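You operate a simulated robot arm through the tools that you are given. There is no shell and no other tool.

Carry out the task below with a simulated robot arm. There is one attempt and no reset: what you move stays moved.

## Task
Square the glue-coated block, slide the orange stop up, lay the pink sheet on top and weight it until dry.
Fine: push it against the back stop of the edge board; the brown brick stays on till the glue line turns brown; the other brick stays.

Only the result counts: the job must be done as asked and must still hold three seconds after the hand-in. Knocking over, shifting, dropping, spilling or breaking anything else fails it. Flat cloth is picked up by pressing the open fingertips on it (5 to 10 N) and closing them slowly along it; thin cloth reads only 2 to 8 mm in the jaws.

## Robot
A 6-joint arm with a two-finger gripper, fixed in place. Base frame: the origin is at the foot of the arm, x ahead of it, y to its left, z up; the work surface is at about z = 880. Readings come in mm, rad, newtons and seconds.
It reaches about 1298 mm from its shoulder. Its first joint turns from -2.601 to 2.601 rad. Payload 1.57 kg.
The tool frame sits at the grasp point between the pads (the TCP): z along the fingers, y along the line on which they close. The tips reach 21 mm beyond it. The gripper opens to 70 mm. The gripper's body begins 50 mm behind the TCP.
Orientation is told as [roll, pitch, yaw] about the base's x, y, z axes, in that order, counted from this pose: with the fingers straight down and closing along the base's y, the tool's x points along the base's -x, its y along +y and its z along -z.

## Interface
- The arm moves only by the tool servo_tool. Its argument "commands" is a list of rows, each an object of numbers (a shift or turn left out is 0, a gripper value left out holds the last): "wx", "wy", "wz": the turn, a rotation vector about the tool's x, y, z in rad; "x", "y", "z": the shift along the tool's x, y, z in mm; "gripper": the closure in counts, from 0 (fully open) to 255 (shut). In form: [{"wx": .., "wy": .., "wz": .., "x": .., "y": .., "z": .., "gripper": ..}, ...]. A call has 1 to 20 rows; each row shifts and turns the commanded pose from where the row before left it, along the tool's axes as they then stand. Rows are played at 5 a second. More than 50 mm and 0.15 rad between two rows, or a gripper value outside its range, and nothing of the call is played. A pose out of reach is approached as far as the arm can. The call stops where the force on the tool passes 40 N (or 10 N more than at its start, if that is more) or the arm is blocked; 0.2 s more then pass. Each finger halts on what it meets, pressing with about 30 N; the grip force reading is that of the motor and also rises with nothing between the fingers. The clock runs only during rows and for 0.2 s after the last one: add rows that do not move to give the fingers time. The reply holds the time, the measured pose of the TCP, the force on the tool along the base axes, the opening and the grip force, in the units named above and with some noise, with the torque about the TCP (base axes, N m) and any sound that the robot's microphone picked up, and new pictures: "pictures" is both (left out), scene, wrist or none.
- Cameras (640 x 400 px; columns grow to the right, rows downward): "scene" is fixed at [48, -500.3, 1448.7]; the picture's right is [-0.53, -0.85, 0.00], its down [-0.57, 0.36, -0.74] and it looks along [0.63, -0.39, -0.67] (base axes); focal length 350 px, centre (320, 200). "wrist" rides on the gripper at [79, 4, -81] in the tool frame; the picture's right is [-0.05, 1.00, 0.00], its down [-0.67, -0.03, -0.75] and it looks along [-0.74, -0.04, 0.67] (tool axes); focal length 256 px, centre (320, 200). There is no depth. A picture from a camera that has moved, and an enlarged one, comes with that camera's place and axes in the base frame and with its lens.
- raise_lower(by): slides the trunk up (or, below 0, down) by that many mm; the arm rides with it, the base frame stays. It gives what a move gives, with no picture.
- inspect(camera, box): a new picture of the part [left, top, right, bottom] of that camera's present view, enlarged. The clock stands still meanwhile.
- close_job(): hands the job in; it is judged then, once.

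Nothing tells you positions but the pictures and the camera data. Unless the task says otherwise, let go and move clear before handing in.

The tools are called after "Call:" by a JSON object that holds its "fn" and its "kwargs". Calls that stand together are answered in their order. servo_tool: Moves the arm, as the interface text tells. Its arguments: {"type":"object","properties":{"commands":{"type":"array"},"pictures":{"type":"string","enum":["both","scene","wrist","none"]}},"required":["commands"]} The other tools are called the same way: raise_lower (by) slides the trunk up or down; inspect (camera, box) takes an enlarged picture of a part of a camera's view; close_job () hands the job in.

At the start:

```text
t: 0.0
tool_pos: [406.5, -634.8, 1130.5]
tcp_rot: [-0.001, 0.0, 0.001]
contact_force: [0.3, 0.4, -0.3]
moment: [0.0, -0.01, 0.02]
gripper_width: 69.9
grip_force: 0.1
trunk travel left (down, up): [-812.0, 158.0]
```

scene: 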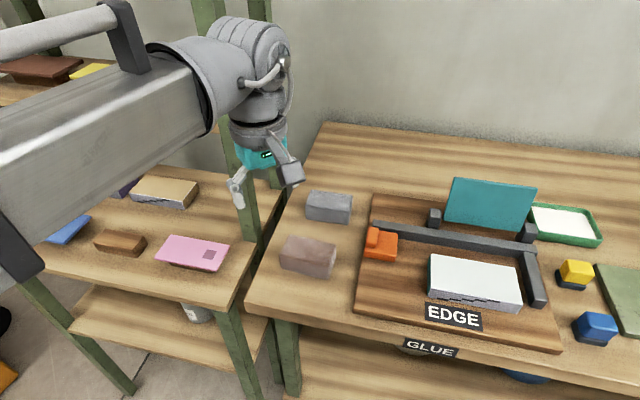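
wrist: 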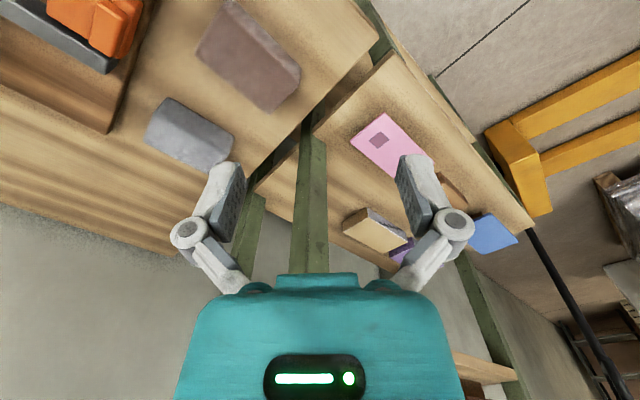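

I see the edge board to the right, with a white glue-coated stack of paper, an orange stop and a dark back rail. There are two bricks, one brown and one grey, left of the board, and a pink sheet on the side shelf. I'll take enlarged views before I move.

Call:
{"fn": "inspect", "kwargs": {"camera": "scene", "box": [340, 160, 640, 360]}}

Call:
{"fn": "inspect", "kwargs": {"camera": "scene", "box": [40, 150, 360, 350]}}

Call:
{"fn": "inspect", "kwargs": {"camera": "scene", "box": [340, 210, 560, 360]}}

Call:
{"fn": "inspect", "kwargs": {"camera": "wrist", "box": [0, 0, 560, 300]}}

```text
2.00 times, centred on (490, 260) of scene
camera zoom: at [48.0, -500.3, 1448.7], right [-0.53, -0.85, 0.0], down [-0.57, 0.36, -0.74], along [0.63, -0.39, -0.67], focal length 700 px, centre (-20, 80)
```

zoom: 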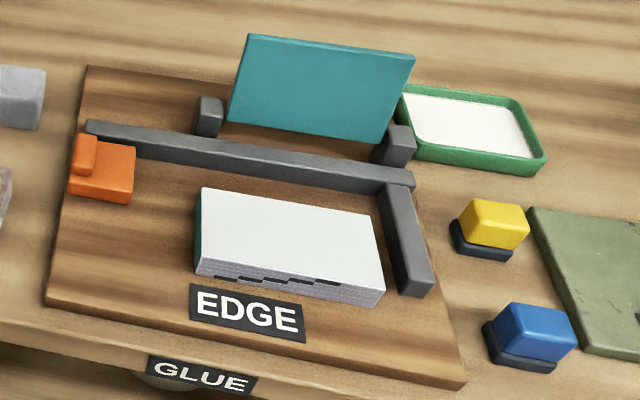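

```text
2.00 times, centred on (200, 250) of scene
camera zoom: at [48.0, -500.3, 1448.7], right [-0.53, -0.85, 0.0], down [-0.57, 0.36, -0.74], along [0.63, -0.39, -0.67], focal length 700 px, centre (560, 100)
```

zoom: 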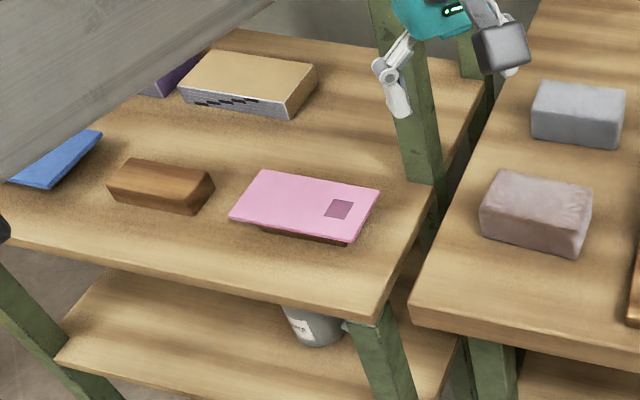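

```text
2.67 times, centred on (450, 285) of scene
camera zoom: at [48.0, -500.3, 1448.7], right [-0.53, -0.85, 0.0], down [-0.57, 0.36, -0.74], along [0.63, -0.39, -0.67], focal length 934 px, centre (-27, -27)
```

zoom: 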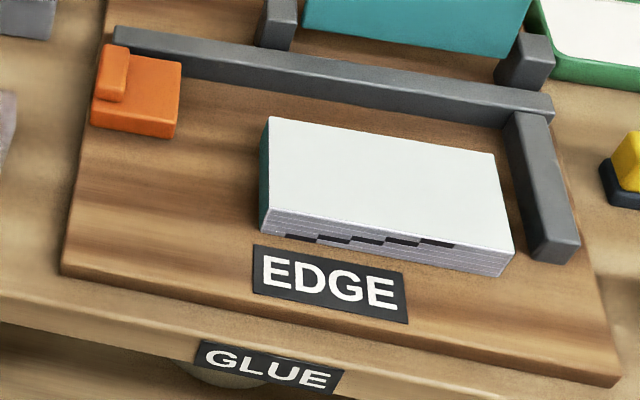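

```text
1.14 times, centred on (280, 150) of wrist
camera zoom: at [327.2, -630.5, 1210.6], right [0.05, 1.0, 0.0], down [0.67, -0.03, 0.75], along [0.74, -0.04, -0.67], focal length 293 px, centre (366, 257)
```

zoom: 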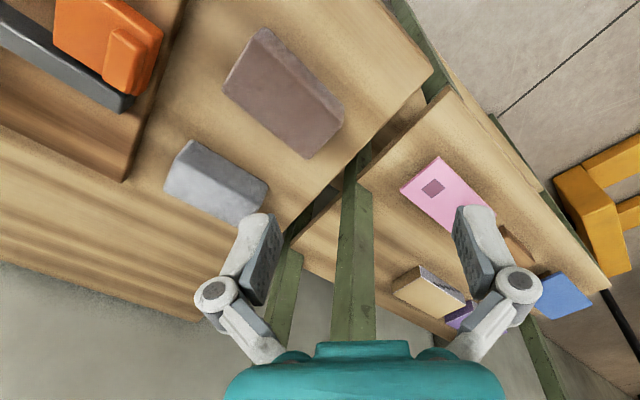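

The edge board sits at about 45° around (200, -940). The block has roughly a 50 mm gap to the back rail and about 20 mm to the right stop, and the orange stop is at the left end of the rail. I'll bring the wrist camera over the front of the board for a closer look.

Call:
{"fn": "servo_tool", "kwargs": {"commands": [{"x": 31, "y": -30, "z": 5}, {"x": 31, "y": -30, "z": 5}, {"x": 31, "y": -30, "z": 5}, {"x": 31, "y": -30, "z": 5}, {"x": 31, "y": -30, "z": 5}, {"x": 31, "y": -30, "z": 5}, {"x": 30, "y": -32, "z": 5}, {"x": 30, "y": -32, "z": 5}, {"wz": 0.127}, {"wz": 0.127}, {"wz": 0.127}, {"wz": 0.127}, {"wz": 0.127}, {"wz": 0.125}, {}], "pictures": "both"}}

```text
t: 3.2
tool_pos: [160.4, -879.3, 1130.7]
tcp_rot: [0.001, -0.001, -0.76]
contact_force: [-0.2, 0.2, -0.2]
moment: [-0.01, 0.03, -0.03]
gripper_width: 69.9
grip_force: 0.1
out of reach, approached as far as the arm can: row 1, 2, 3, 4, 5, 6, 7, 8
trunk travel left (down, up): [-812.0, 158.0]
camera wrist: at [105.8, -821.5, 1210.5], right [0.73, 0.69, 0.0], down [0.46, -0.49, 0.75], along [0.51, -0.54, -0.67], focal length 256 px, centre (320, 200)
```

scene: 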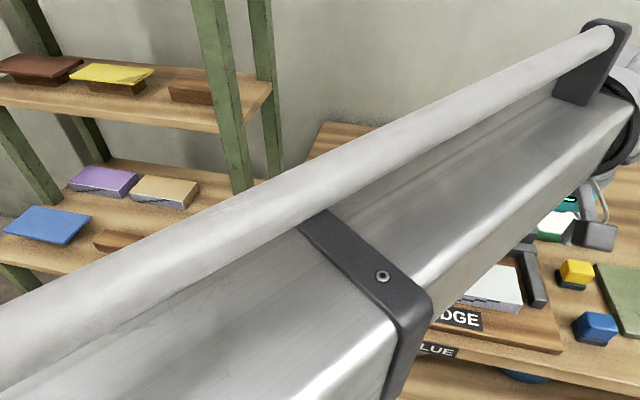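
wrist: 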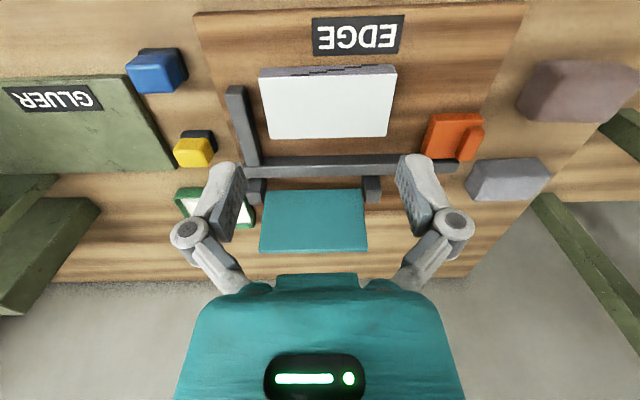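

The arm reports it can't go lower with the trunk at this height, and z stayed at about 1130. I'll lower the trunk and look closer at the board.

Call:
{"fn": "raise_lower", "kwargs": {"by": -100}}

Call:
{"fn": "inspect", "kwargs": {"camera": "wrist", "box": [160, 0, 520, 260]}}

Call:
{"fn": "inspect", "kwargs": {"camera": "scene", "box": [0, 0, 640, 400]}}

```text
t: 4.5
tool_pos: [160.4, -879.4, 1030.4]
tcp_rot: [0.0, 0.001, -0.76]
contact_force: [0.1, -0.9, 0.4]
moment: [0.04, 0.0, 0.0]
gripper_width: 70.5
grip_force: 0.1
trunk travel left (down, up): [-712.0, 258.0]
```

```text
1.54 times, centred on (340, 130) of wrist
camera zoom: at [105.7, -821.5, 1110.6], right [0.73, 0.69, 0.0], down [0.46, -0.48, 0.75], along [0.51, -0.54, -0.67], focal length 394 px, centre (289, 308)
```

zoom: 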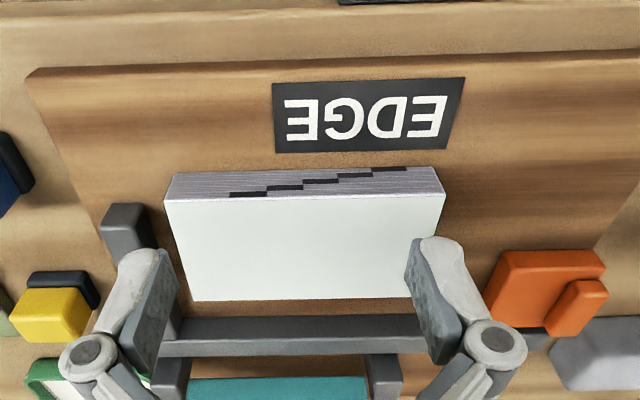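

```text
1.00 times, centred on (320, 200) of scene (not enlarged: the box is as wide or as high as the picture)
camera zoom: at [48.0, -500.3, 1448.7], right [-0.53, -0.85, 0.0], down [-0.57, 0.36, -0.74], along [0.63, -0.39, -0.67], focal length 350 px, centre (320, 200)
```

zoom: 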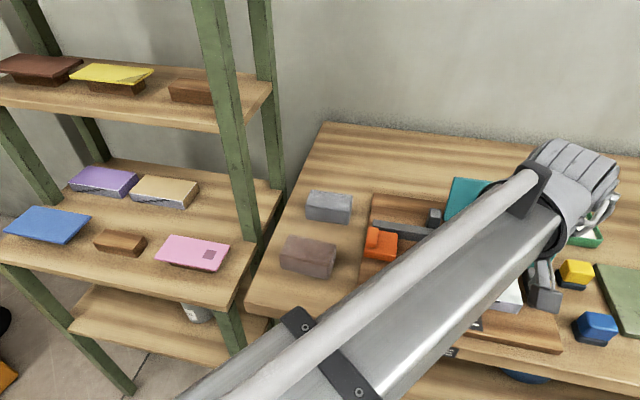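

I now have a clearer estimate. The board top is at z≈900, the block top at z≈921, and the block's front face is about 25 mm ahead of the fingers. I'll check whether the arm can move down on its own here, staying well above the board.

Call:
{"fn": "servo_tool", "kwargs": {"commands": [{"z": 15}, {"z": 15}, {}], "pictures": "wrist"}}

Call:
{"fn": "inspect", "kwargs": {"camera": "wrist", "box": [380, 80, 560, 200]}}

Call:
{"fn": "inspect", "kwargs": {"camera": "wrist", "box": [200, 60, 440, 220]}}

```text
t: 5.3
tool_pos: [161.5, -878.1, 1030.0]
tcp_rot: [0.0, -0.001, -0.759]
contact_force: [0.5, 0.0, -1.0]
moment: [0.02, -0.01, -0.01]
gripper_width: 69.9
grip_force: 0.0
out of reach, approached as far as the arm can: row 1, 2
trunk travel left (down, up): [-712.0, 258.0]
camera wrist: at [105.7, -821.6, 1110.5], right [0.73, 0.69, 0.0], down [0.46, -0.48, 0.75], along [0.51, -0.54, -0.67], focal length 256 px, centre (320, 200)
```

wrist: 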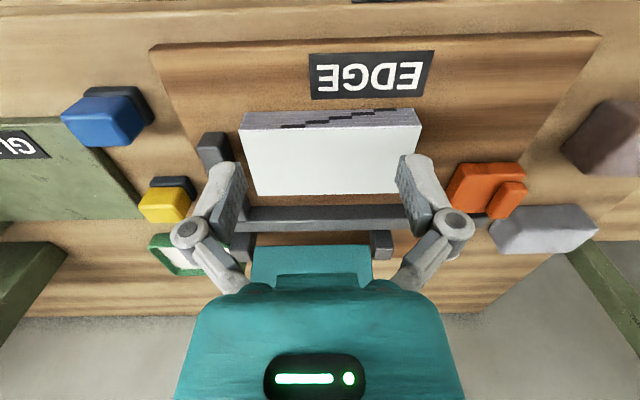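

```text
3.33 times, centred on (470, 140) of wrist
camera zoom: at [105.7, -821.6, 1110.5], right [0.73, 0.69, 0.0], down [0.46, -0.48, 0.75], along [0.51, -0.54, -0.67], focal length 853 px, centre (-180, 400)
```

zoom: 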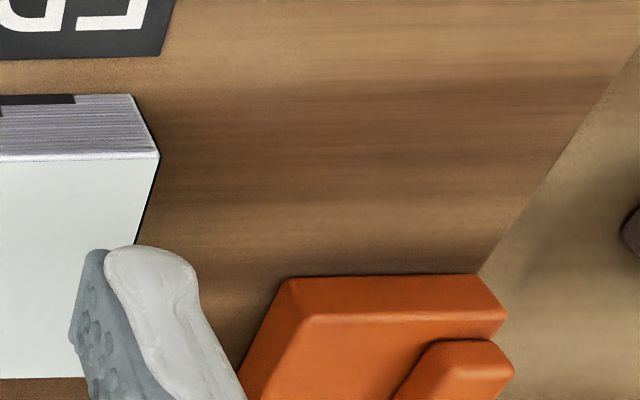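

```text
2.50 times, centred on (320, 140) of wrist
camera zoom: at [105.7, -821.6, 1110.5], right [0.73, 0.69, 0.0], down [0.46, -0.48, 0.75], along [0.51, -0.54, -0.67], focal length 640 px, centre (320, 350)
```

zoom: 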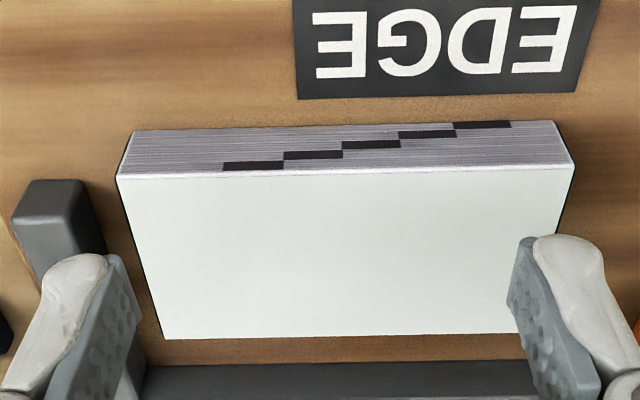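

The arm can't go down by itself here, only with the trunk. I'll raise the tool with the arm first and then lower the trunk, so the arm has some vertical travel of its own.

Call:
{"fn": "servo_tool", "kwargs": {"commands": [{"z": -30}, {"z": -30}, {"z": -30}, {"z": -30}, {}], "pictures": "scene"}}

```text
t: 6.5
tool_pos: [159.6, -879.2, 1030.4]
tcp_rot: [0.0, 0.001, -0.759]
contact_force: [0.3, 0.4, 0.4]
moment: [-0.01, 0.02, 0.02]
gripper_width: 70.0
grip_force: 0.1
out of reach, approached as far as the arm can: row 1, 2, 3, 4
trunk travel left (down, up): [-712.0, 258.0]
```

scene: 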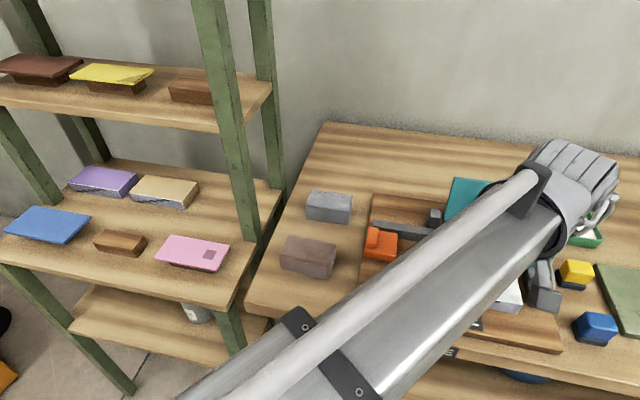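

The arm moves only horizontally and the trunk gives all vertical motion, so I'll use it for height. The fingers are in front of the block's front face, and I'll lower in steps toward a tip height just above the board.

Call:
{"fn": "raise_lower", "kwargs": {"by": -70}}

Call:
{"fn": "inspect", "kwargs": {"camera": "wrist", "box": [0, 0, 640, 400]}}

Call:
{"fn": "inspect", "kwargs": {"camera": "scene", "box": [0, 0, 640, 400]}}

```text
t: 7.6
tool_pos: [160.4, -878.7, 960.3]
tcp_rot: [0.0, -0.001, -0.759]
contact_force: [0.3, 0.1, 0.0]
moment: [0.01, 0.0, 0.02]
gripper_width: 70.1
grip_force: 0.0
trunk travel left (down, up): [-642.0, 328.0]
```

```text
1.00 times, centred on (320, 200) of wrist (not enlarged: the box is as wide or as high as the picture)
camera zoom: at [105.6, -821.5, 1040.6], right [0.73, 0.69, 0.0], down [0.46, -0.48, 0.75], along [0.51, -0.54, -0.67], focal length 256 px, centre (320, 200)
```

zoom: 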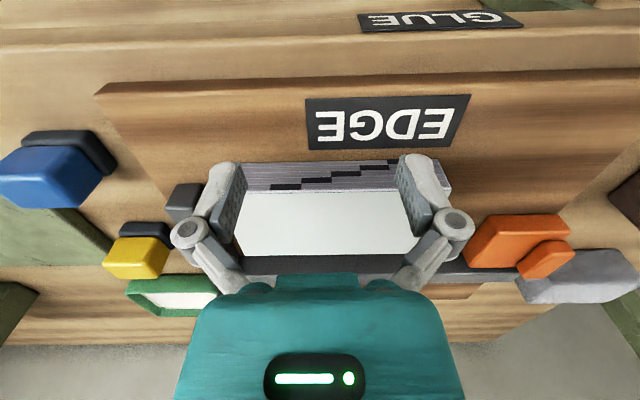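

```text
1.00 times, centred on (320, 200) of scene (not enlarged: the box is as wide or as high as the picture)
camera zoom: at [48.0, -500.3, 1448.7], right [-0.53, -0.85, 0.0], down [-0.57, 0.36, -0.74], along [0.63, -0.39, -0.67], focal length 350 px, centre (320, 200)
```

zoom: 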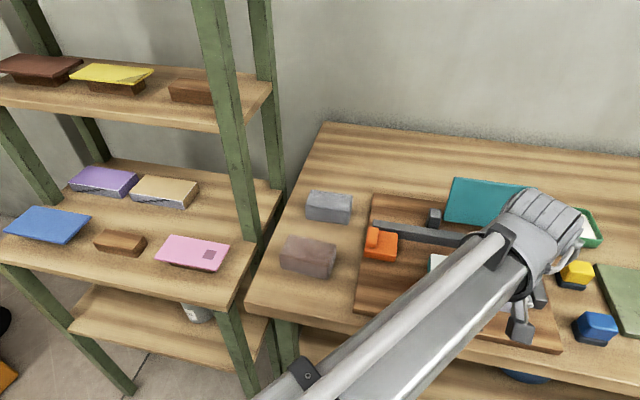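

The fingers are about 30 mm in front of the block's front face, with tips at about 939. I'll lower to a tip height of about 906.

Call:
{"fn": "raise_lower", "kwargs": {"by": -33}}

Call:
{"fn": "inspect", "kwargs": {"camera": "wrist", "box": [80, 80, 560, 380]}}

Call:
{"fn": "inspect", "kwargs": {"camera": "scene", "box": [380, 200, 600, 360]}}

```text
t: 8.4
tool_pos: [159.5, -879.0, 927.4]
tcp_rot: [0.0, 0.001, -0.761]
contact_force: [-0.4, 0.0, 0.8]
moment: [0.01, 0.02, 0.01]
gripper_width: 69.9
grip_force: 0.0
trunk travel left (down, up): [-609.0, 361.0]
```

```text
1.33 times, centred on (320, 230) of wrist
camera zoom: at [105.6, -821.5, 1007.5], right [0.73, 0.69, 0.0], down [0.46, -0.48, 0.75], along [0.51, -0.54, -0.67], focal length 341 px, centre (320, 160)
```

zoom: 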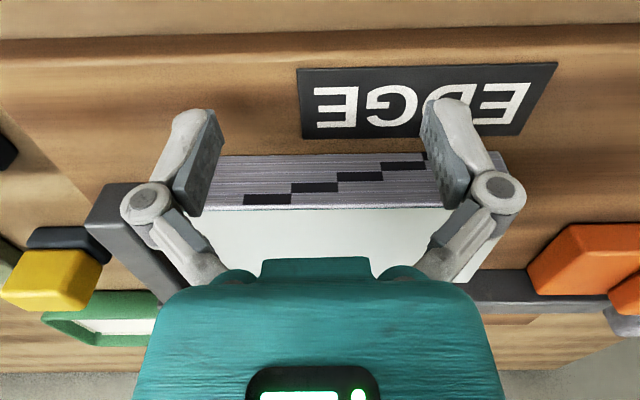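

```text
2.50 times, centred on (490, 280) of scene
camera zoom: at [48.0, -500.3, 1448.7], right [-0.53, -0.85, 0.0], down [-0.57, 0.36, -0.74], along [0.63, -0.39, -0.67], focal length 876 px, centre (-105, 0)
```

zoom: 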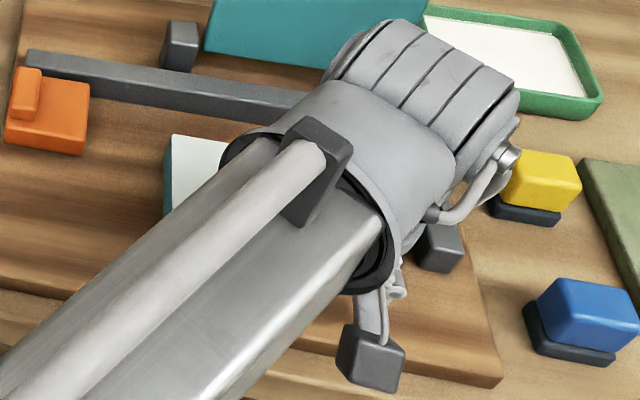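

The fingers straddle the middle of the front face, squared to the rail. I'll push the block gently back toward the rail, stopping short first.

Call:
{"fn": "servo_tool", "kwargs": {"commands": [{"x": -8}, {"x": -8}, {"x": -6}, {"x": -4}, {"x": -4}, {"x": -4}, {"x": -4}, {"x": -4}, {"x": -4}, {"x": -4}, {"x": -4}, {}], "pictures": "both"}}

Call:
{"fn": "inspect", "kwargs": {"camera": "wrist", "box": [80, 80, 560, 380]}}

```text
t: 11.0
tool_pos: [200.6, -915.4, 927.1]
tcp_rot: [0.0, 0.0, -0.76]
contact_force: [-0.3, 0.3, 0.2]
moment: [-0.04, 0.02, 0.01]
gripper_width: 69.9
grip_force: 0.0
trunk travel left (down, up): [-609.0, 361.0]
camera wrist: at [145.2, -858.3, 1007.5], right [0.73, 0.69, 0.0], down [0.46, -0.48, 0.75], along [0.51, -0.54, -0.67], focal length 256 px, centre (320, 200)
```

scene: 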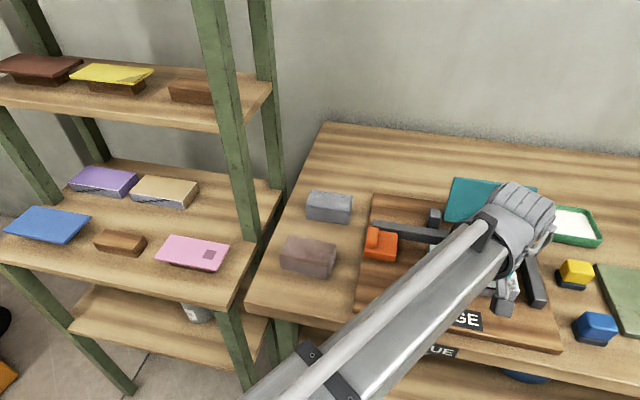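
wrist: 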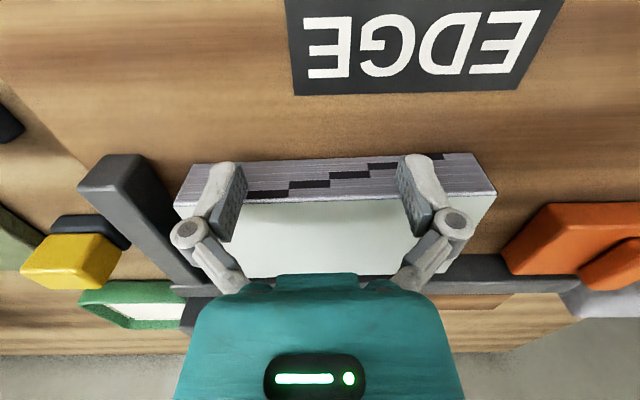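

```text
1.33 times, centred on (320, 230) of wrist
camera zoom: at [145.2, -858.3, 1007.5], right [0.73, 0.69, 0.0], down [0.46, -0.48, 0.75], along [0.51, -0.54, -0.67], focal length 341 px, centre (320, 160)
```

zoom: 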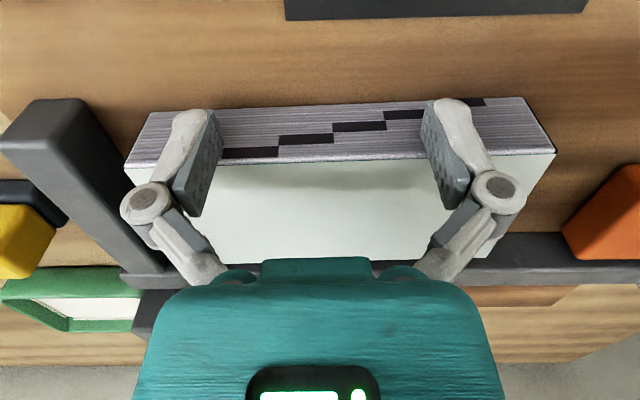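

The block is moving with the fingers and is flush to them, at about n≈792. About 19 mm should remain to the rail, so I'll go on in small steps.

Call:
{"fn": "servo_tool", "kwargs": {"commands": [{"x": -3}, {"x": -3}, {"x": -3}, {"x": -3}, {"x": -2}, {}], "pictures": "wrist"}}

```text
t: 12.4
tool_pos: [210.5, -926.3, 927.7]
tcp_rot: [0.001, -0.001, -0.76]
contact_force: [-0.3, 0.5, 0.4]
moment: [-0.02, -0.03, 0.03]
gripper_width: 70.0
grip_force: 0.1
trunk travel left (down, up): [-609.0, 361.0]
camera wrist: at [155.3, -868.7, 1007.5], right [0.73, 0.69, 0.0], down [0.46, -0.48, 0.75], along [0.51, -0.54, -0.67], focal length 256 px, centre (320, 200)
```

wrist: 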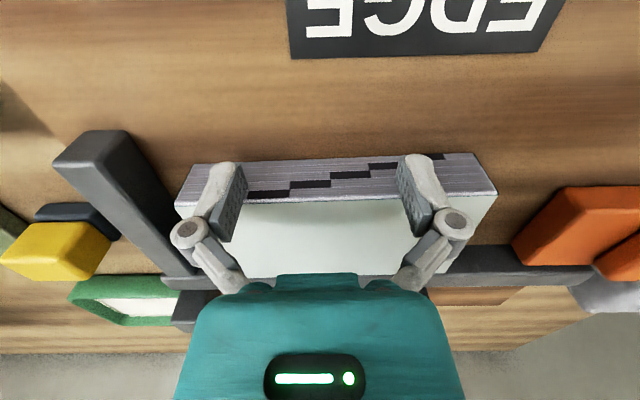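

The block moves freely with almost no reaction force. I'll continue in 1.5 mm steps until the rail is felt.

Call:
{"fn": "servo_tool", "kwargs": {"commands": [{"x": -1.5}, {"x": -1.5}, {"x": -1}, {}], "pictures": "wrist"}}

```text
t: 13.4
tool_pos: [212.1, -929.2, 927.5]
tcp_rot: [-0.001, -0.001, -0.758]
contact_force: [-0.8, 0.4, 1.6]
moment: [-0.01, -0.02, -0.02]
gripper_width: 70.1
grip_force: 0.1
trunk travel left (down, up): [-609.0, 361.0]
camera wrist: at [157.8, -871.0, 1007.6], right [0.73, 0.69, 0.0], down [0.46, -0.48, 0.75], along [0.51, -0.54, -0.67], focal length 256 px, centre (320, 200)
```

wrist: 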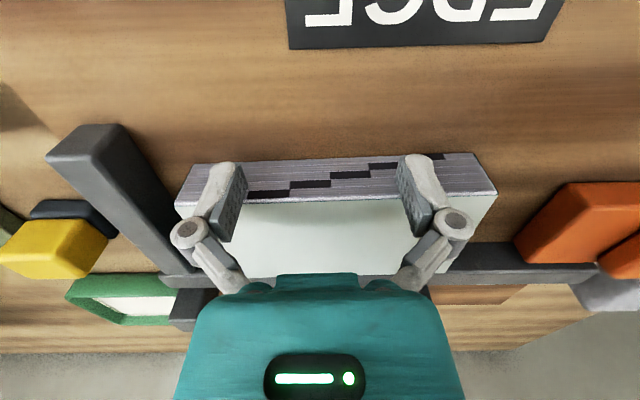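

Call:
{"fn": "servo_tool", "kwargs": {"commands": [{"x": -1.5}, {"x": -1.5}, {"x": -1}, {}], "pictures": "none"}}

Call:
{"fn": "inspect", "kwargs": {"camera": "wrist", "box": [140, 140, 540, 340]}}

```text
t: 14.4
tool_pos: [214.5, -932.9, 926.7]
tcp_rot: [0.002, 0.0, -0.758]
contact_force: [-0.9, 0.5, 0.9]
moment: [0.03, -0.02, -0.04]
gripper_width: 69.9
grip_force: 0.1
trunk travel left (down, up): [-609.0, 361.0]
```

```text
1.60 times, centred on (340, 240) of wrist
camera zoom: at [160.8, -873.9, 1007.6], right [0.73, 0.69, 0.0], down [0.46, -0.48, 0.75], along [0.51, -0.54, -0.67], focal length 410 px, centre (288, 136)
```

zoom: 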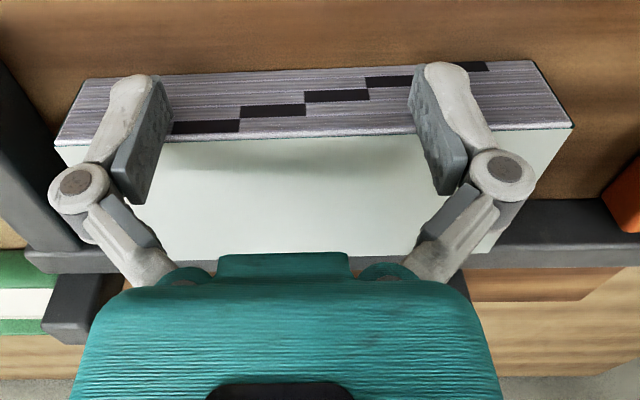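

Call:
{"fn": "servo_tool", "kwargs": {"commands": [{"x": -1}, {"x": -1}, {"x": -1}, {}], "pictures": "none"}}

Call:
{"fn": "inspect", "kwargs": {"camera": "wrist", "box": [420, 180, 540, 300]}}

Call:
{"fn": "inspect", "kwargs": {"camera": "wrist", "box": [140, 180, 260, 300]}}

```text
t: 15.4
tool_pos: [217.0, -932.6, 926.3]
tcp_rot: [0.001, 0.001, -0.759]
contact_force: [-3.7, 3.5, 0.0]
moment: [0.06, 0.02, -0.17]
gripper_width: 70.0
grip_force: 0.0
trunk travel left (down, up): [-609.0, 361.0]
```

```text
3.33 times, centred on (480, 240) of wrist
camera zoom: at [162.9, -875.2, 1007.8], right [0.73, 0.69, 0.0], down [0.46, -0.48, 0.75], along [0.51, -0.54, -0.67], focal length 853 px, centre (-213, 67)
```

zoom: 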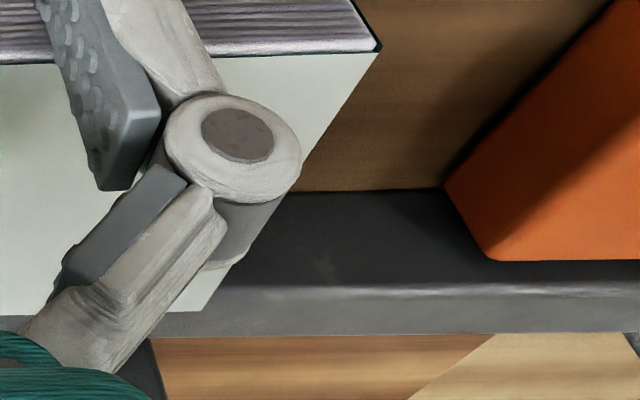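

```text
3.33 times, centred on (200, 240) of wrist
camera zoom: at [162.9, -875.2, 1007.8], right [0.73, 0.69, 0.0], down [0.46, -0.48, 0.75], along [0.51, -0.54, -0.67], focal length 853 px, centre (720, 67)
```

zoom: 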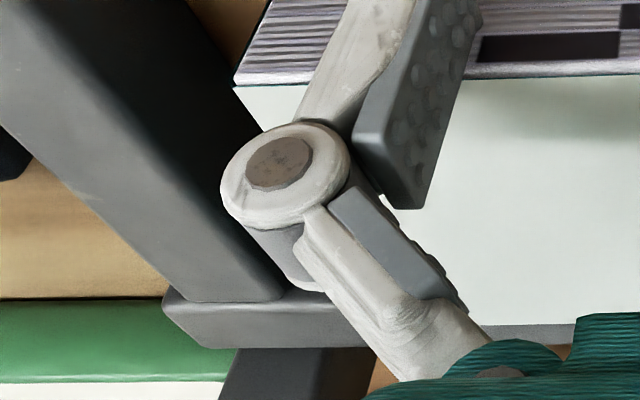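

I now feel about 5 N of reaction, so the block has met the rail. I'll press a little more to seat it flush.

Call:
{"fn": "servo_tool", "kwargs": {"commands": [{"x": -1}, {}, {}], "pictures": "none"}}

```text
t: 16.2
tool_pos: [218.1, -932.7, 929.0]
tcp_rot: [0.001, -0.001, -0.759]
contact_force: [-5.5, 9.1, 2.3]
moment: [-0.03, 0.06, -0.38]
gripper_width: 68.9
grip_force: 0.1
trunk travel left (down, up): [-609.0, 361.0]
```

The block is seated on the rail. The reaction was about 10 N, carried by the right finger, because my tool yaw is about 1° off the rail. I'll back off and rise to look.

Call:
{"fn": "servo_tool", "kwargs": {"commands": [{"x": 2}, {"x": 6}, {"x": 12}, {"x": 15}, {"x": 15}, {}], "pictures": "none"}}

Call:
{"fn": "raise_lower", "kwargs": {"by": 120}}

Call:
{"fn": "inspect", "kwargs": {"camera": "wrist", "box": [140, 20, 540, 240]}}

Call:
{"fn": "inspect", "kwargs": {"camera": "wrist", "box": [380, 80, 620, 240]}}

```text
t: 17.6
tool_pos: [180.9, -898.9, 926.9]
tcp_rot: [0.0, 0.0, -0.759]
contact_force: [-0.7, 0.6, 0.8]
moment: [0.0, -0.03, 0.0]
gripper_width: 69.9
grip_force: 0.1
trunk travel left (down, up): [-609.0, 361.0]
```

```text
t: 19.1
tool_pos: [181.6, -900.8, 1045.8]
tcp_rot: [0.001, 0.0, -0.76]
contact_force: [0.3, 0.2, -0.1]
moment: [0.02, 0.0, 0.03]
gripper_width: 69.9
grip_force: 0.0
trunk travel left (down, up): [-729.0, 241.0]
```

```text
1.60 times, centred on (340, 130) of wrist
camera zoom: at [126.5, -843.1, 1127.4], right [0.73, 0.69, 0.0], down [0.46, -0.48, 0.75], along [0.51, -0.54, -0.67], focal length 410 px, centre (288, 312)
```

zoom: 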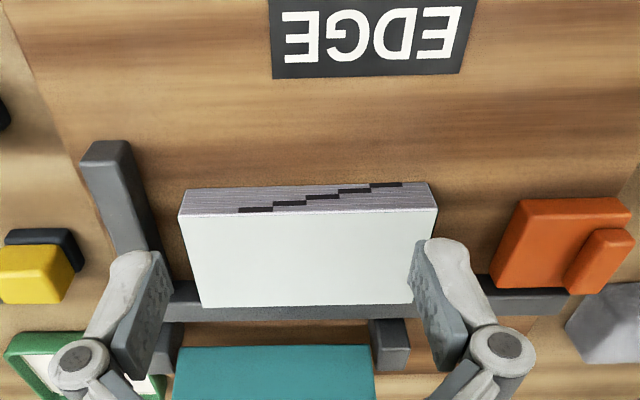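

```text
2.50 times, centred on (500, 160) of wrist
camera zoom: at [126.5, -843.1, 1127.4], right [0.73, 0.69, 0.0], down [0.46, -0.48, 0.75], along [0.51, -0.54, -0.67], focal length 640 px, centre (-130, 300)
```

zoom: 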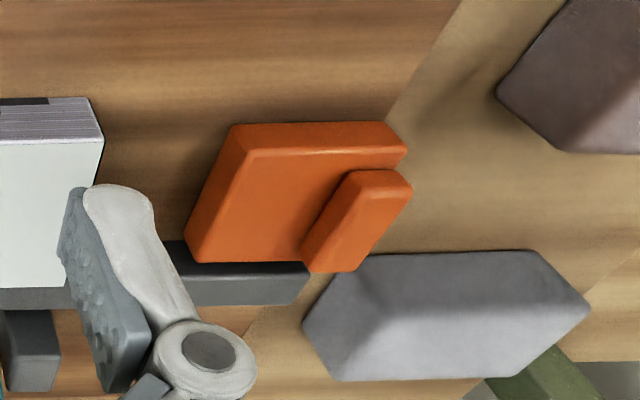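

The block's back edge is now on the rail, with its left end at s≈431 and the orange stop about 60 mm to its left. I'll turn the gripper 90° to push the left end evenly toward the right stop, moving at a safe height between the orange stop and the block.

Call:
{"fn": "servo_tool", "kwargs": {"commands": [{"x": -32, "y": 36}, {"x": -32, "y": 36}, {"x": -31, "y": 35}, {"wz": 0.144, "gripper": 109}, {"wz": 0.144}, {"wz": 0.144}, {"wz": 0.144}, {"wz": 0.144}, {"wz": 0.144}, {"wz": 0.144}, {"wz": 0.144}, {"wz": 0.144}, {"wz": 0.144}, {"wz": 0.146}, {}], "pictures": "both"}}

```text
t: 22.3
tool_pos: [323.7, -888.5, 1046.6]
tcp_rot: [0.0, 0.0, -2.348]
contact_force: [0.0, 0.8, 0.2]
moment: [-0.02, -0.02, 0.03]
gripper_width: 40.2
grip_force: 0.0
trunk travel left (down, up): [-729.0, 241.0]
camera wrist: at [382.4, -835.2, 1127.6], right [0.67, -0.74, 0.0], down [-0.49, -0.45, 0.74], along [-0.55, -0.5, -0.67], focal length 256 px, centre (320, 200)
```

scene: 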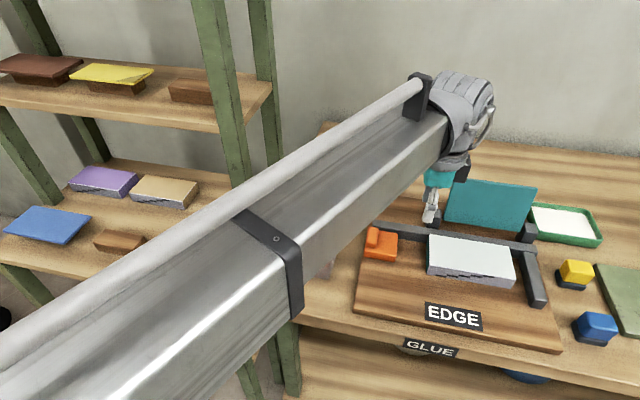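
wrist: 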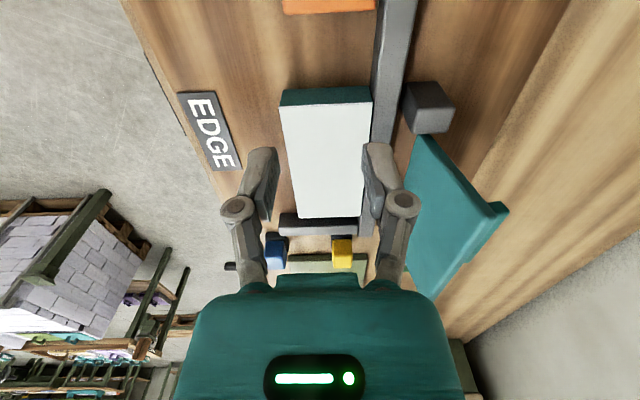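

Call:
{"fn": "inspect", "kwargs": {"camera": "wrist", "box": [220, 0, 480, 170]}}

Call:
{"fn": "inspect", "kwargs": {"camera": "scene", "box": [350, 160, 570, 320]}}

```text
2.35 times, centred on (350, 85) of wrist
camera zoom: at [382.4, -835.2, 1127.6], right [0.67, -0.74, 0.0], down [-0.49, -0.45, 0.74], along [-0.55, -0.5, -0.67], focal length 602 px, centre (249, 471)
```

zoom: 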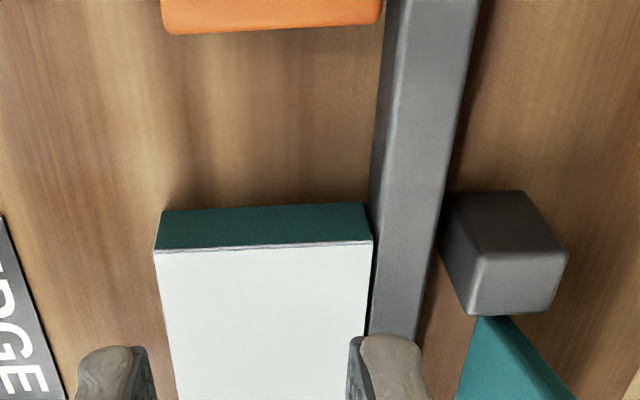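

```text
2.50 times, centred on (460, 240) of scene
camera zoom: at [48.0, -500.3, 1448.7], right [-0.53, -0.85, 0.0], down [-0.57, 0.36, -0.74], along [0.63, -0.39, -0.67], focal length 876 px, centre (-30, 100)
```

zoom: 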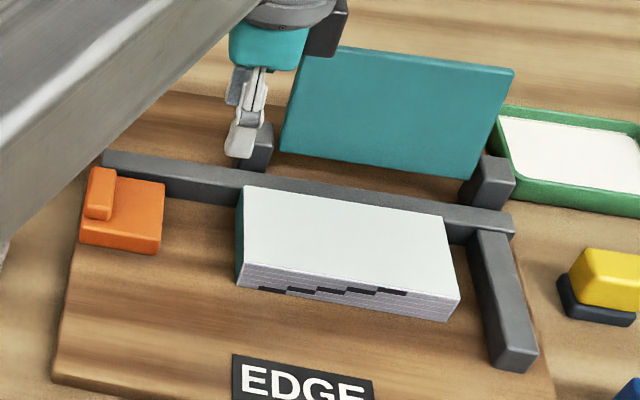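

The gap between the orange stop (s≈373) and the block's end (s≈431) is clear, and the fingers are centred at s≈405. I'll lower into it.

Call:
{"fn": "raise_lower", "kwargs": {"by": -90}}

Call:
{"fn": "inspect", "kwargs": {"camera": "wrist", "box": [160, 0, 480, 240]}}

Call:
{"fn": "inspect", "kwargs": {"camera": "scene", "box": [350, 160, 570, 320]}}

```text
t: 23.5
tool_pos: [323.0, -887.3, 957.8]
tcp_rot: [0.0, 0.001, -2.347]
contact_force: [-0.4, -0.9, 0.1]
moment: [0.01, 0.01, 0.0]
gripper_width: 39.9
grip_force: 0.0
trunk travel left (down, up): [-639.0, 331.0]
```

```text
1.67 times, centred on (320, 120) of wrist
camera zoom: at [382.2, -835.0, 1037.6], right [0.68, -0.74, 0.0], down [-0.49, -0.45, 0.74], along [-0.55, -0.5, -0.67], focal length 427 px, centre (320, 333)
```

zoom: 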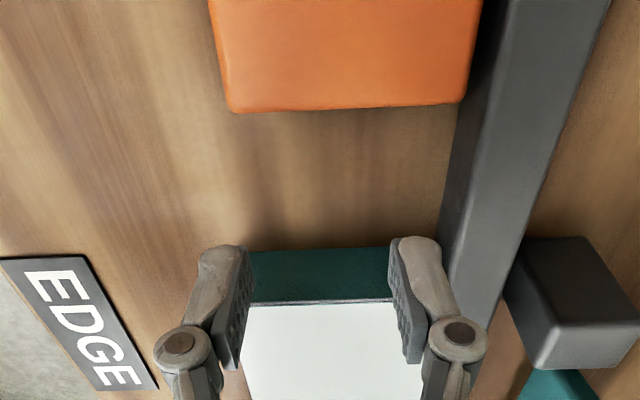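

```text
2.50 times, centred on (460, 240) of scene
camera zoom: at [48.0, -500.3, 1448.7], right [-0.53, -0.85, 0.0], down [-0.57, 0.36, -0.74], along [0.63, -0.39, -0.67], focal length 876 px, centre (-30, 100)
```

zoom: 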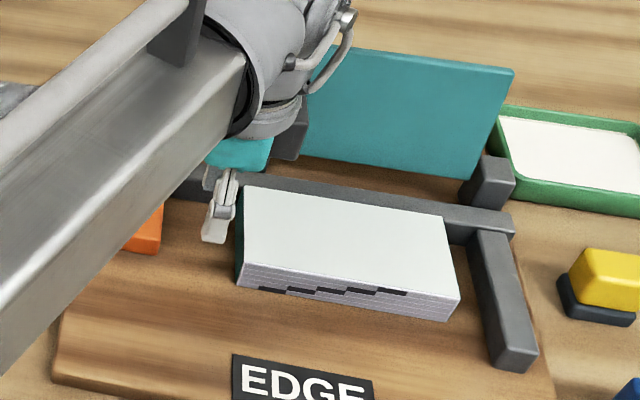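

Call:
{"fn": "raise_lower", "kwargs": {"by": -31}}

Call:
{"fn": "servo_tool", "kwargs": {"commands": [{"x": -4}, {"x": -4}, {"x": -4}, {"x": -4}, {"x": -4}, {"x": -4}, {"x": -4}, {}], "pictures": "both"}}

```text
t: 24.3
tool_pos: [322.7, -889.2, 926.4]
tcp_rot: [-0.001, 0.0, -2.346]
contact_force: [-1.6, 0.2, -0.3]
moment: [0.03, 0.0, 0.01]
gripper_width: 40.1
grip_force: 0.0
trunk travel left (down, up): [-608.0, 362.0]
```

```text
t: 26.1
tool_pos: [303.7, -908.8, 926.9]
tcp_rot: [-0.002, -0.001, -2.347]
contact_force: [-0.7, 0.9, 0.9]
moment: [0.03, 0.02, -0.03]
gripper_width: 40.3
grip_force: 0.2
trunk travel left (down, up): [-608.0, 362.0]
camera wrist: at [362.5, -854.7, 1006.6], right [0.68, -0.74, 0.0], down [-0.49, -0.45, 0.74], along [-0.55, -0.5, -0.67], focal length 256 px, centre (320, 200)
```

scene: 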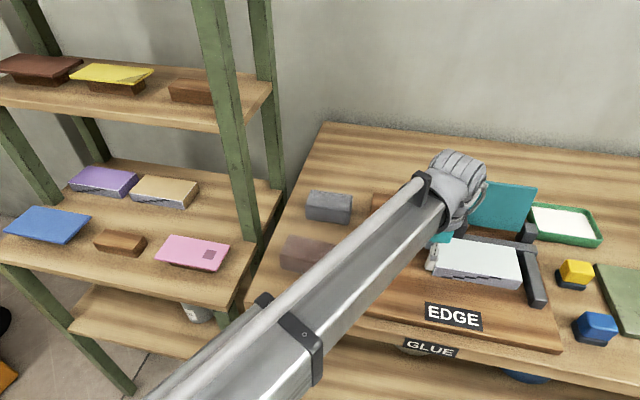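
wrist: 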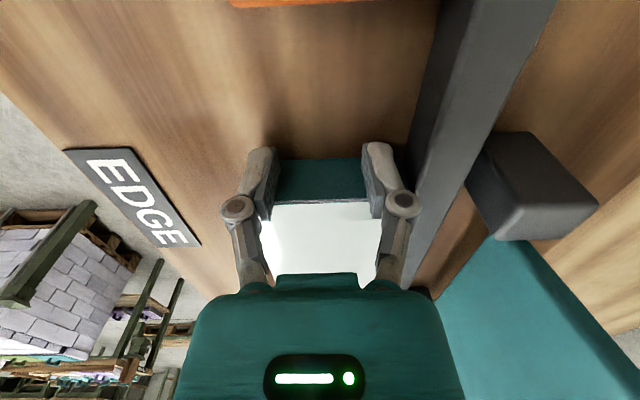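

The block is sliding right along the rail, with about 15 mm left to the right stop. I'll continue gently.

Call:
{"fn": "servo_tool", "kwargs": {"commands": [{"x": -3}, {"x": -3}, {"x": -3}, {"x": -2}, {}], "pictures": "none"}}

Call:
{"fn": "inspect", "kwargs": {"camera": "scene", "box": [400, 200, 570, 320]}}

```text
t: 27.3
tool_pos: [296.1, -916.3, 926.0]
tcp_rot: [0.0, 0.0, -2.344]
contact_force: [1.1, 0.1, 0.2]
moment: [-0.01, -0.02, 0.01]
gripper_width: 40.1
grip_force: 0.2
trunk travel left (down, up): [-608.0, 362.0]
```

```text
3.33 times, centred on (485, 260) of scene
camera zoom: at [48.0, -500.3, 1448.7], right [-0.53, -0.85, 0.0], down [-0.57, 0.36, -0.74], along [0.63, -0.39, -0.67], focal length 1167 px, centre (-230, 0)
```

zoom: 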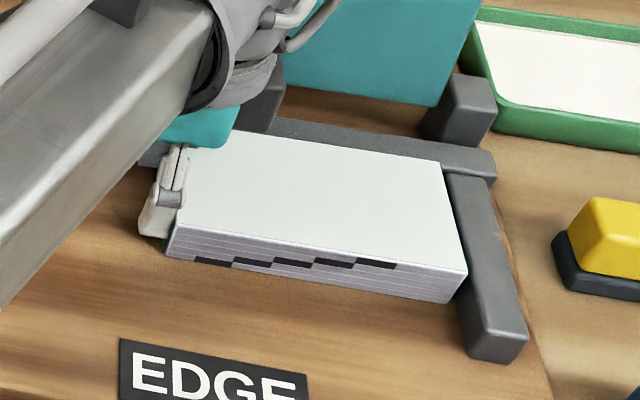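

Call:
{"fn": "servo_tool", "kwargs": {"commands": [{"x": -1.5}, {"x": -1.5}, {"x": -1}, {}], "pictures": "none"}}

```text
t: 28.3
tool_pos: [294.5, -918.2, 925.9]
tcp_rot: [0.0, 0.0, -2.347]
contact_force: [4.2, 3.7, -0.2]
moment: [0.05, -0.03, -0.14]
gripper_width: 40.0
grip_force: 0.2
trunk travel left (down, up): [-608.0, 362.0]
```

The block has met the right stop, with about 5.6 N of reaction. I'll press slightly more to seat it, then back off and rise to check it.

Call:
{"fn": "servo_tool", "kwargs": {"commands": [{"x": -0.7}, {}, {"x": 1.5}, {"x": 4}, {"x": 5}, {"x": 5}, {"x": 5}, {}], "pictures": "none"}}

Call:
{"fn": "raise_lower", "kwargs": {"by": 90}}

Call:
{"fn": "inspect", "kwargs": {"camera": "wrist", "box": [160, 0, 480, 240]}}

Call:
{"fn": "inspect", "kwargs": {"camera": "scene", "box": [350, 160, 570, 320]}}

```text
t: 30.1
tool_pos: [308.7, -906.0, 926.1]
tcp_rot: [0.0, 0.001, -2.344]
contact_force: [0.3, 0.5, -0.6]
moment: [0.0, 0.01, -0.01]
gripper_width: 40.1
grip_force: 0.0
trunk travel left (down, up): [-608.0, 362.0]
```

```text
t: 31.4
tool_pos: [308.2, -905.6, 1015.0]
tcp_rot: [0.0, 0.001, -2.346]
contact_force: [0.1, 0.6, 0.5]
moment: [0.01, -0.01, 0.0]
gripper_width: 40.3
grip_force: 0.0
trunk travel left (down, up): [-698.0, 272.0]
```

```text
1.67 times, centred on (320, 120) of wrist
camera zoom: at [366.5, -852.1, 1096.5], right [0.68, -0.74, 0.0], down [-0.49, -0.45, 0.74], along [-0.55, -0.5, -0.67], focal length 427 px, centre (320, 333)
```

zoom: 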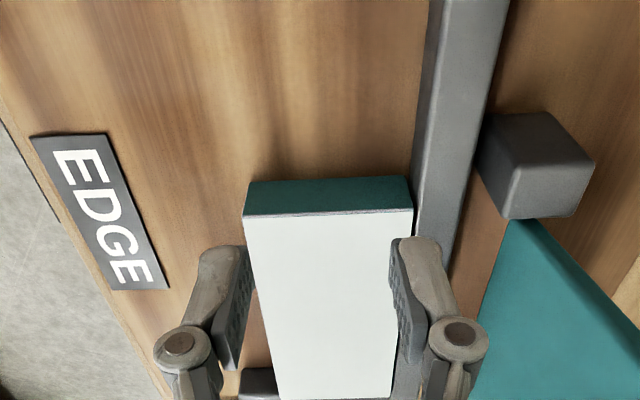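

```text
2.50 times, centred on (460, 240) of scene
camera zoom: at [48.0, -500.3, 1448.7], right [-0.53, -0.85, 0.0], down [-0.57, 0.36, -0.74], along [0.63, -0.39, -0.67], focal length 876 px, centre (-30, 100)
```

zoom: 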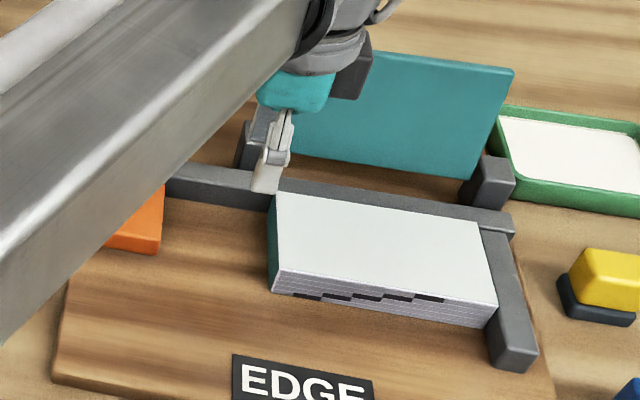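

Call:
{"fn": "inspect", "kwargs": {"camera": "wrist", "box": [330, 90, 420, 150]}}

Call:
{"fn": "inspect", "kwargs": {"camera": "scene", "box": [410, 200, 500, 260]}}

Call:
{"fn": "inspect", "kwargs": {"camera": "scene", "box": [450, 200, 550, 300]}}

```text
6.67 times, centred on (375, 120) of wrist
camera zoom: at [366.5, -852.1, 1096.5], right [0.68, -0.74, 0.0], down [-0.49, -0.45, 0.74], along [-0.55, -0.5, -0.67], focal length 1707 px, centre (-47, 733)
```

zoom: 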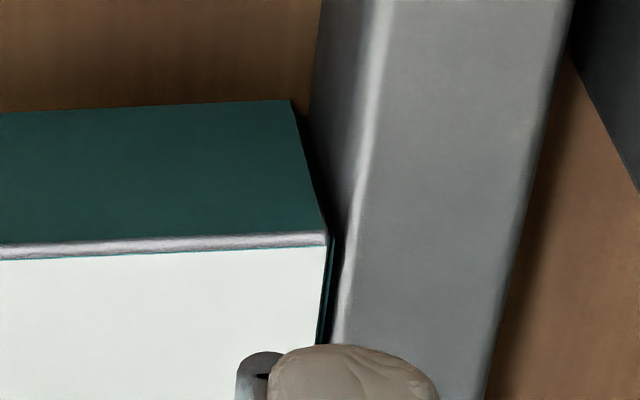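

```text
6.67 times, centred on (455, 230) of scene
camera zoom: at [48.0, -500.3, 1448.7], right [-0.53, -0.85, 0.0], down [-0.57, 0.36, -0.74], along [0.63, -0.39, -0.67], focal length 2335 px, centre (-580, 0)
```

zoom: 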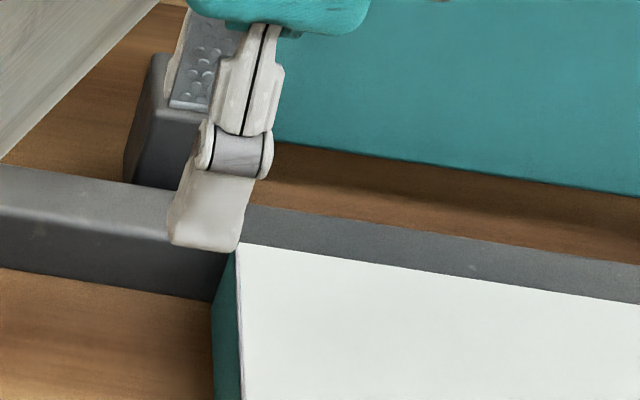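

```text
4.00 times, centred on (500, 250) of scene
camera zoom: at [48.0, -500.3, 1448.7], right [-0.53, -0.85, 0.0], down [-0.57, 0.36, -0.74], along [0.63, -0.39, -0.67], focal length 1401 px, centre (-400, 0)
```

zoom: 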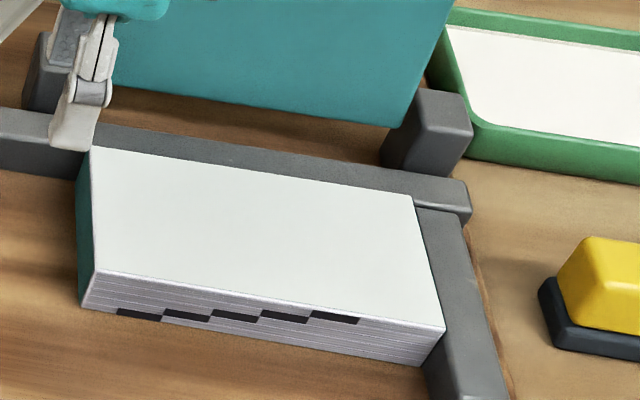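

The block is seated in the corner. Next, the orange stop: I'll move the gripper to the left of it, high over its handle, narrow the fingers and lower beside its left face.

Call:
{"fn": "servo_tool", "kwargs": {"commands": [{"x": 36, "y": 3}, {"x": 36, "y": 3}, {"x": 36, "y": 2}, {"x": 36, "y": 2, "gripper": 182}, {}], "pictures": "both"}}

Call:
{"fn": "inspect", "kwargs": {"camera": "wrist", "box": [160, 0, 480, 240]}}

```text
t: 32.5
tool_pos: [415.4, -809.2, 1015.9]
tcp_rot: [0.0, -0.001, -2.344]
contact_force: [-0.2, -0.1, -0.7]
moment: [-0.03, 0.02, 0.01]
gripper_width: 20.0
grip_force: 0.0
trunk travel left (down, up): [-698.0, 272.0]
camera wrist: at [474.5, -755.3, 1096.6], right [0.68, -0.74, 0.0], down [-0.49, -0.45, 0.75], along [-0.55, -0.5, -0.67], focal length 256 px, centre (320, 200)
```

scene: 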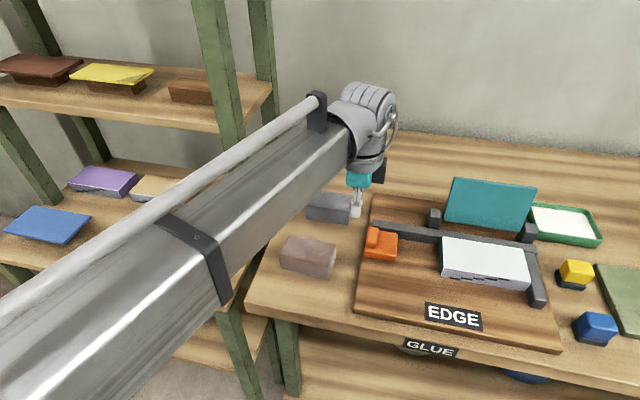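
wrist: 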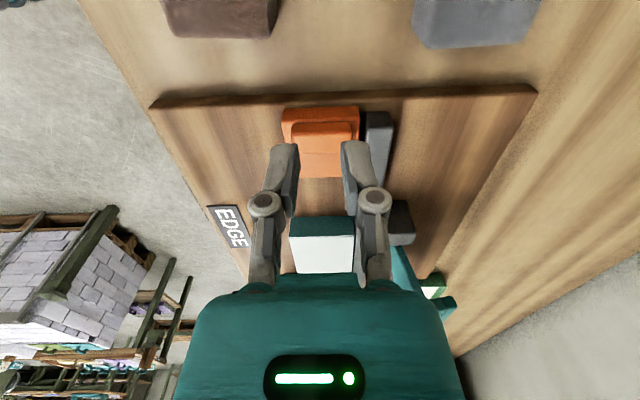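

```text
1.67 times, centred on (320, 120) of wrist
camera zoom: at [474.5, -755.3, 1096.6], right [0.68, -0.74, 0.0], down [-0.49, -0.45, 0.75], along [-0.55, -0.5, -0.67], focal length 427 px, centre (320, 333)
```

zoom: 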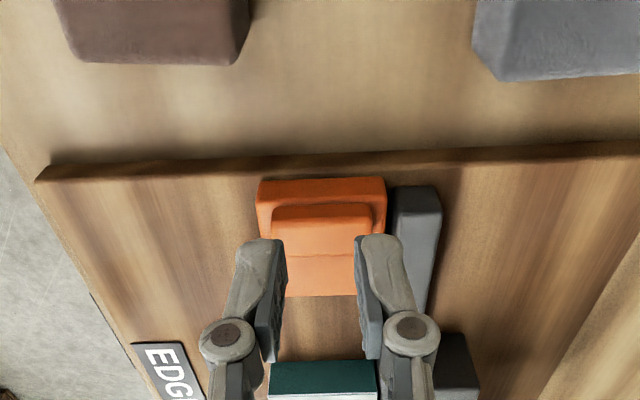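

The fingers are centred on the orange stop (n≈863) and about 19 mm left of its outer face. I'll lower beside it.

Call:
{"fn": "raise_lower", "kwargs": {"by": -60}}

Call:
{"fn": "inspect", "kwargs": {"camera": "wrist", "box": [160, 40, 480, 240]}}

Call:
{"fn": "inspect", "kwargs": {"camera": "scene", "box": [260, 140, 480, 300]}}

```text
t: 33.5
tool_pos: [415.0, -809.3, 956.1]
tcp_rot: [0.0, 0.0, -2.345]
contact_force: [-0.3, 0.5, -0.9]
moment: [-0.01, 0.02, 0.01]
gripper_width: 20.1
grip_force: 0.0
trunk travel left (down, up): [-638.0, 332.0]
```

```text
2.00 times, centred on (320, 140) of wrist
camera zoom: at [474.1, -755.5, 1036.6], right [0.68, -0.74, 0.0], down [-0.49, -0.45, 0.74], along [-0.55, -0.5, -0.67], focal length 512 px, centre (320, 320)
```

zoom: 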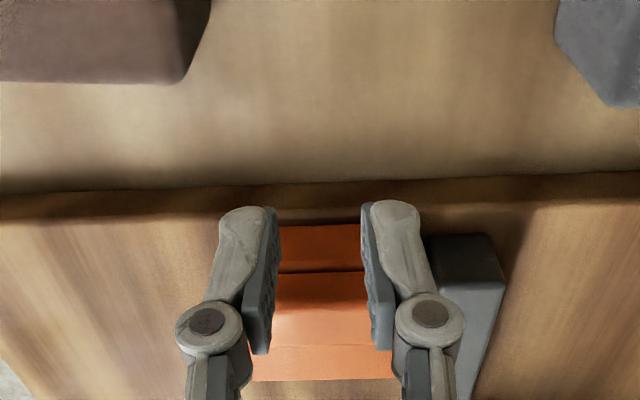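

```text
2.50 times, centred on (370, 220) of scene
camera zoom: at [48.0, -500.3, 1448.7], right [-0.53, -0.85, 0.0], down [-0.57, 0.36, -0.74], along [0.63, -0.39, -0.67], focal length 876 px, centre (195, 150)
```

zoom: 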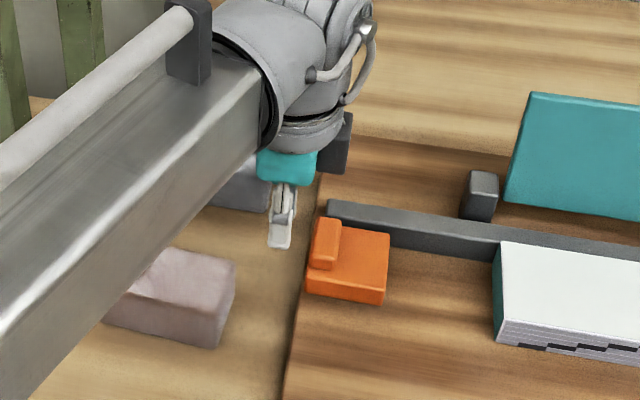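

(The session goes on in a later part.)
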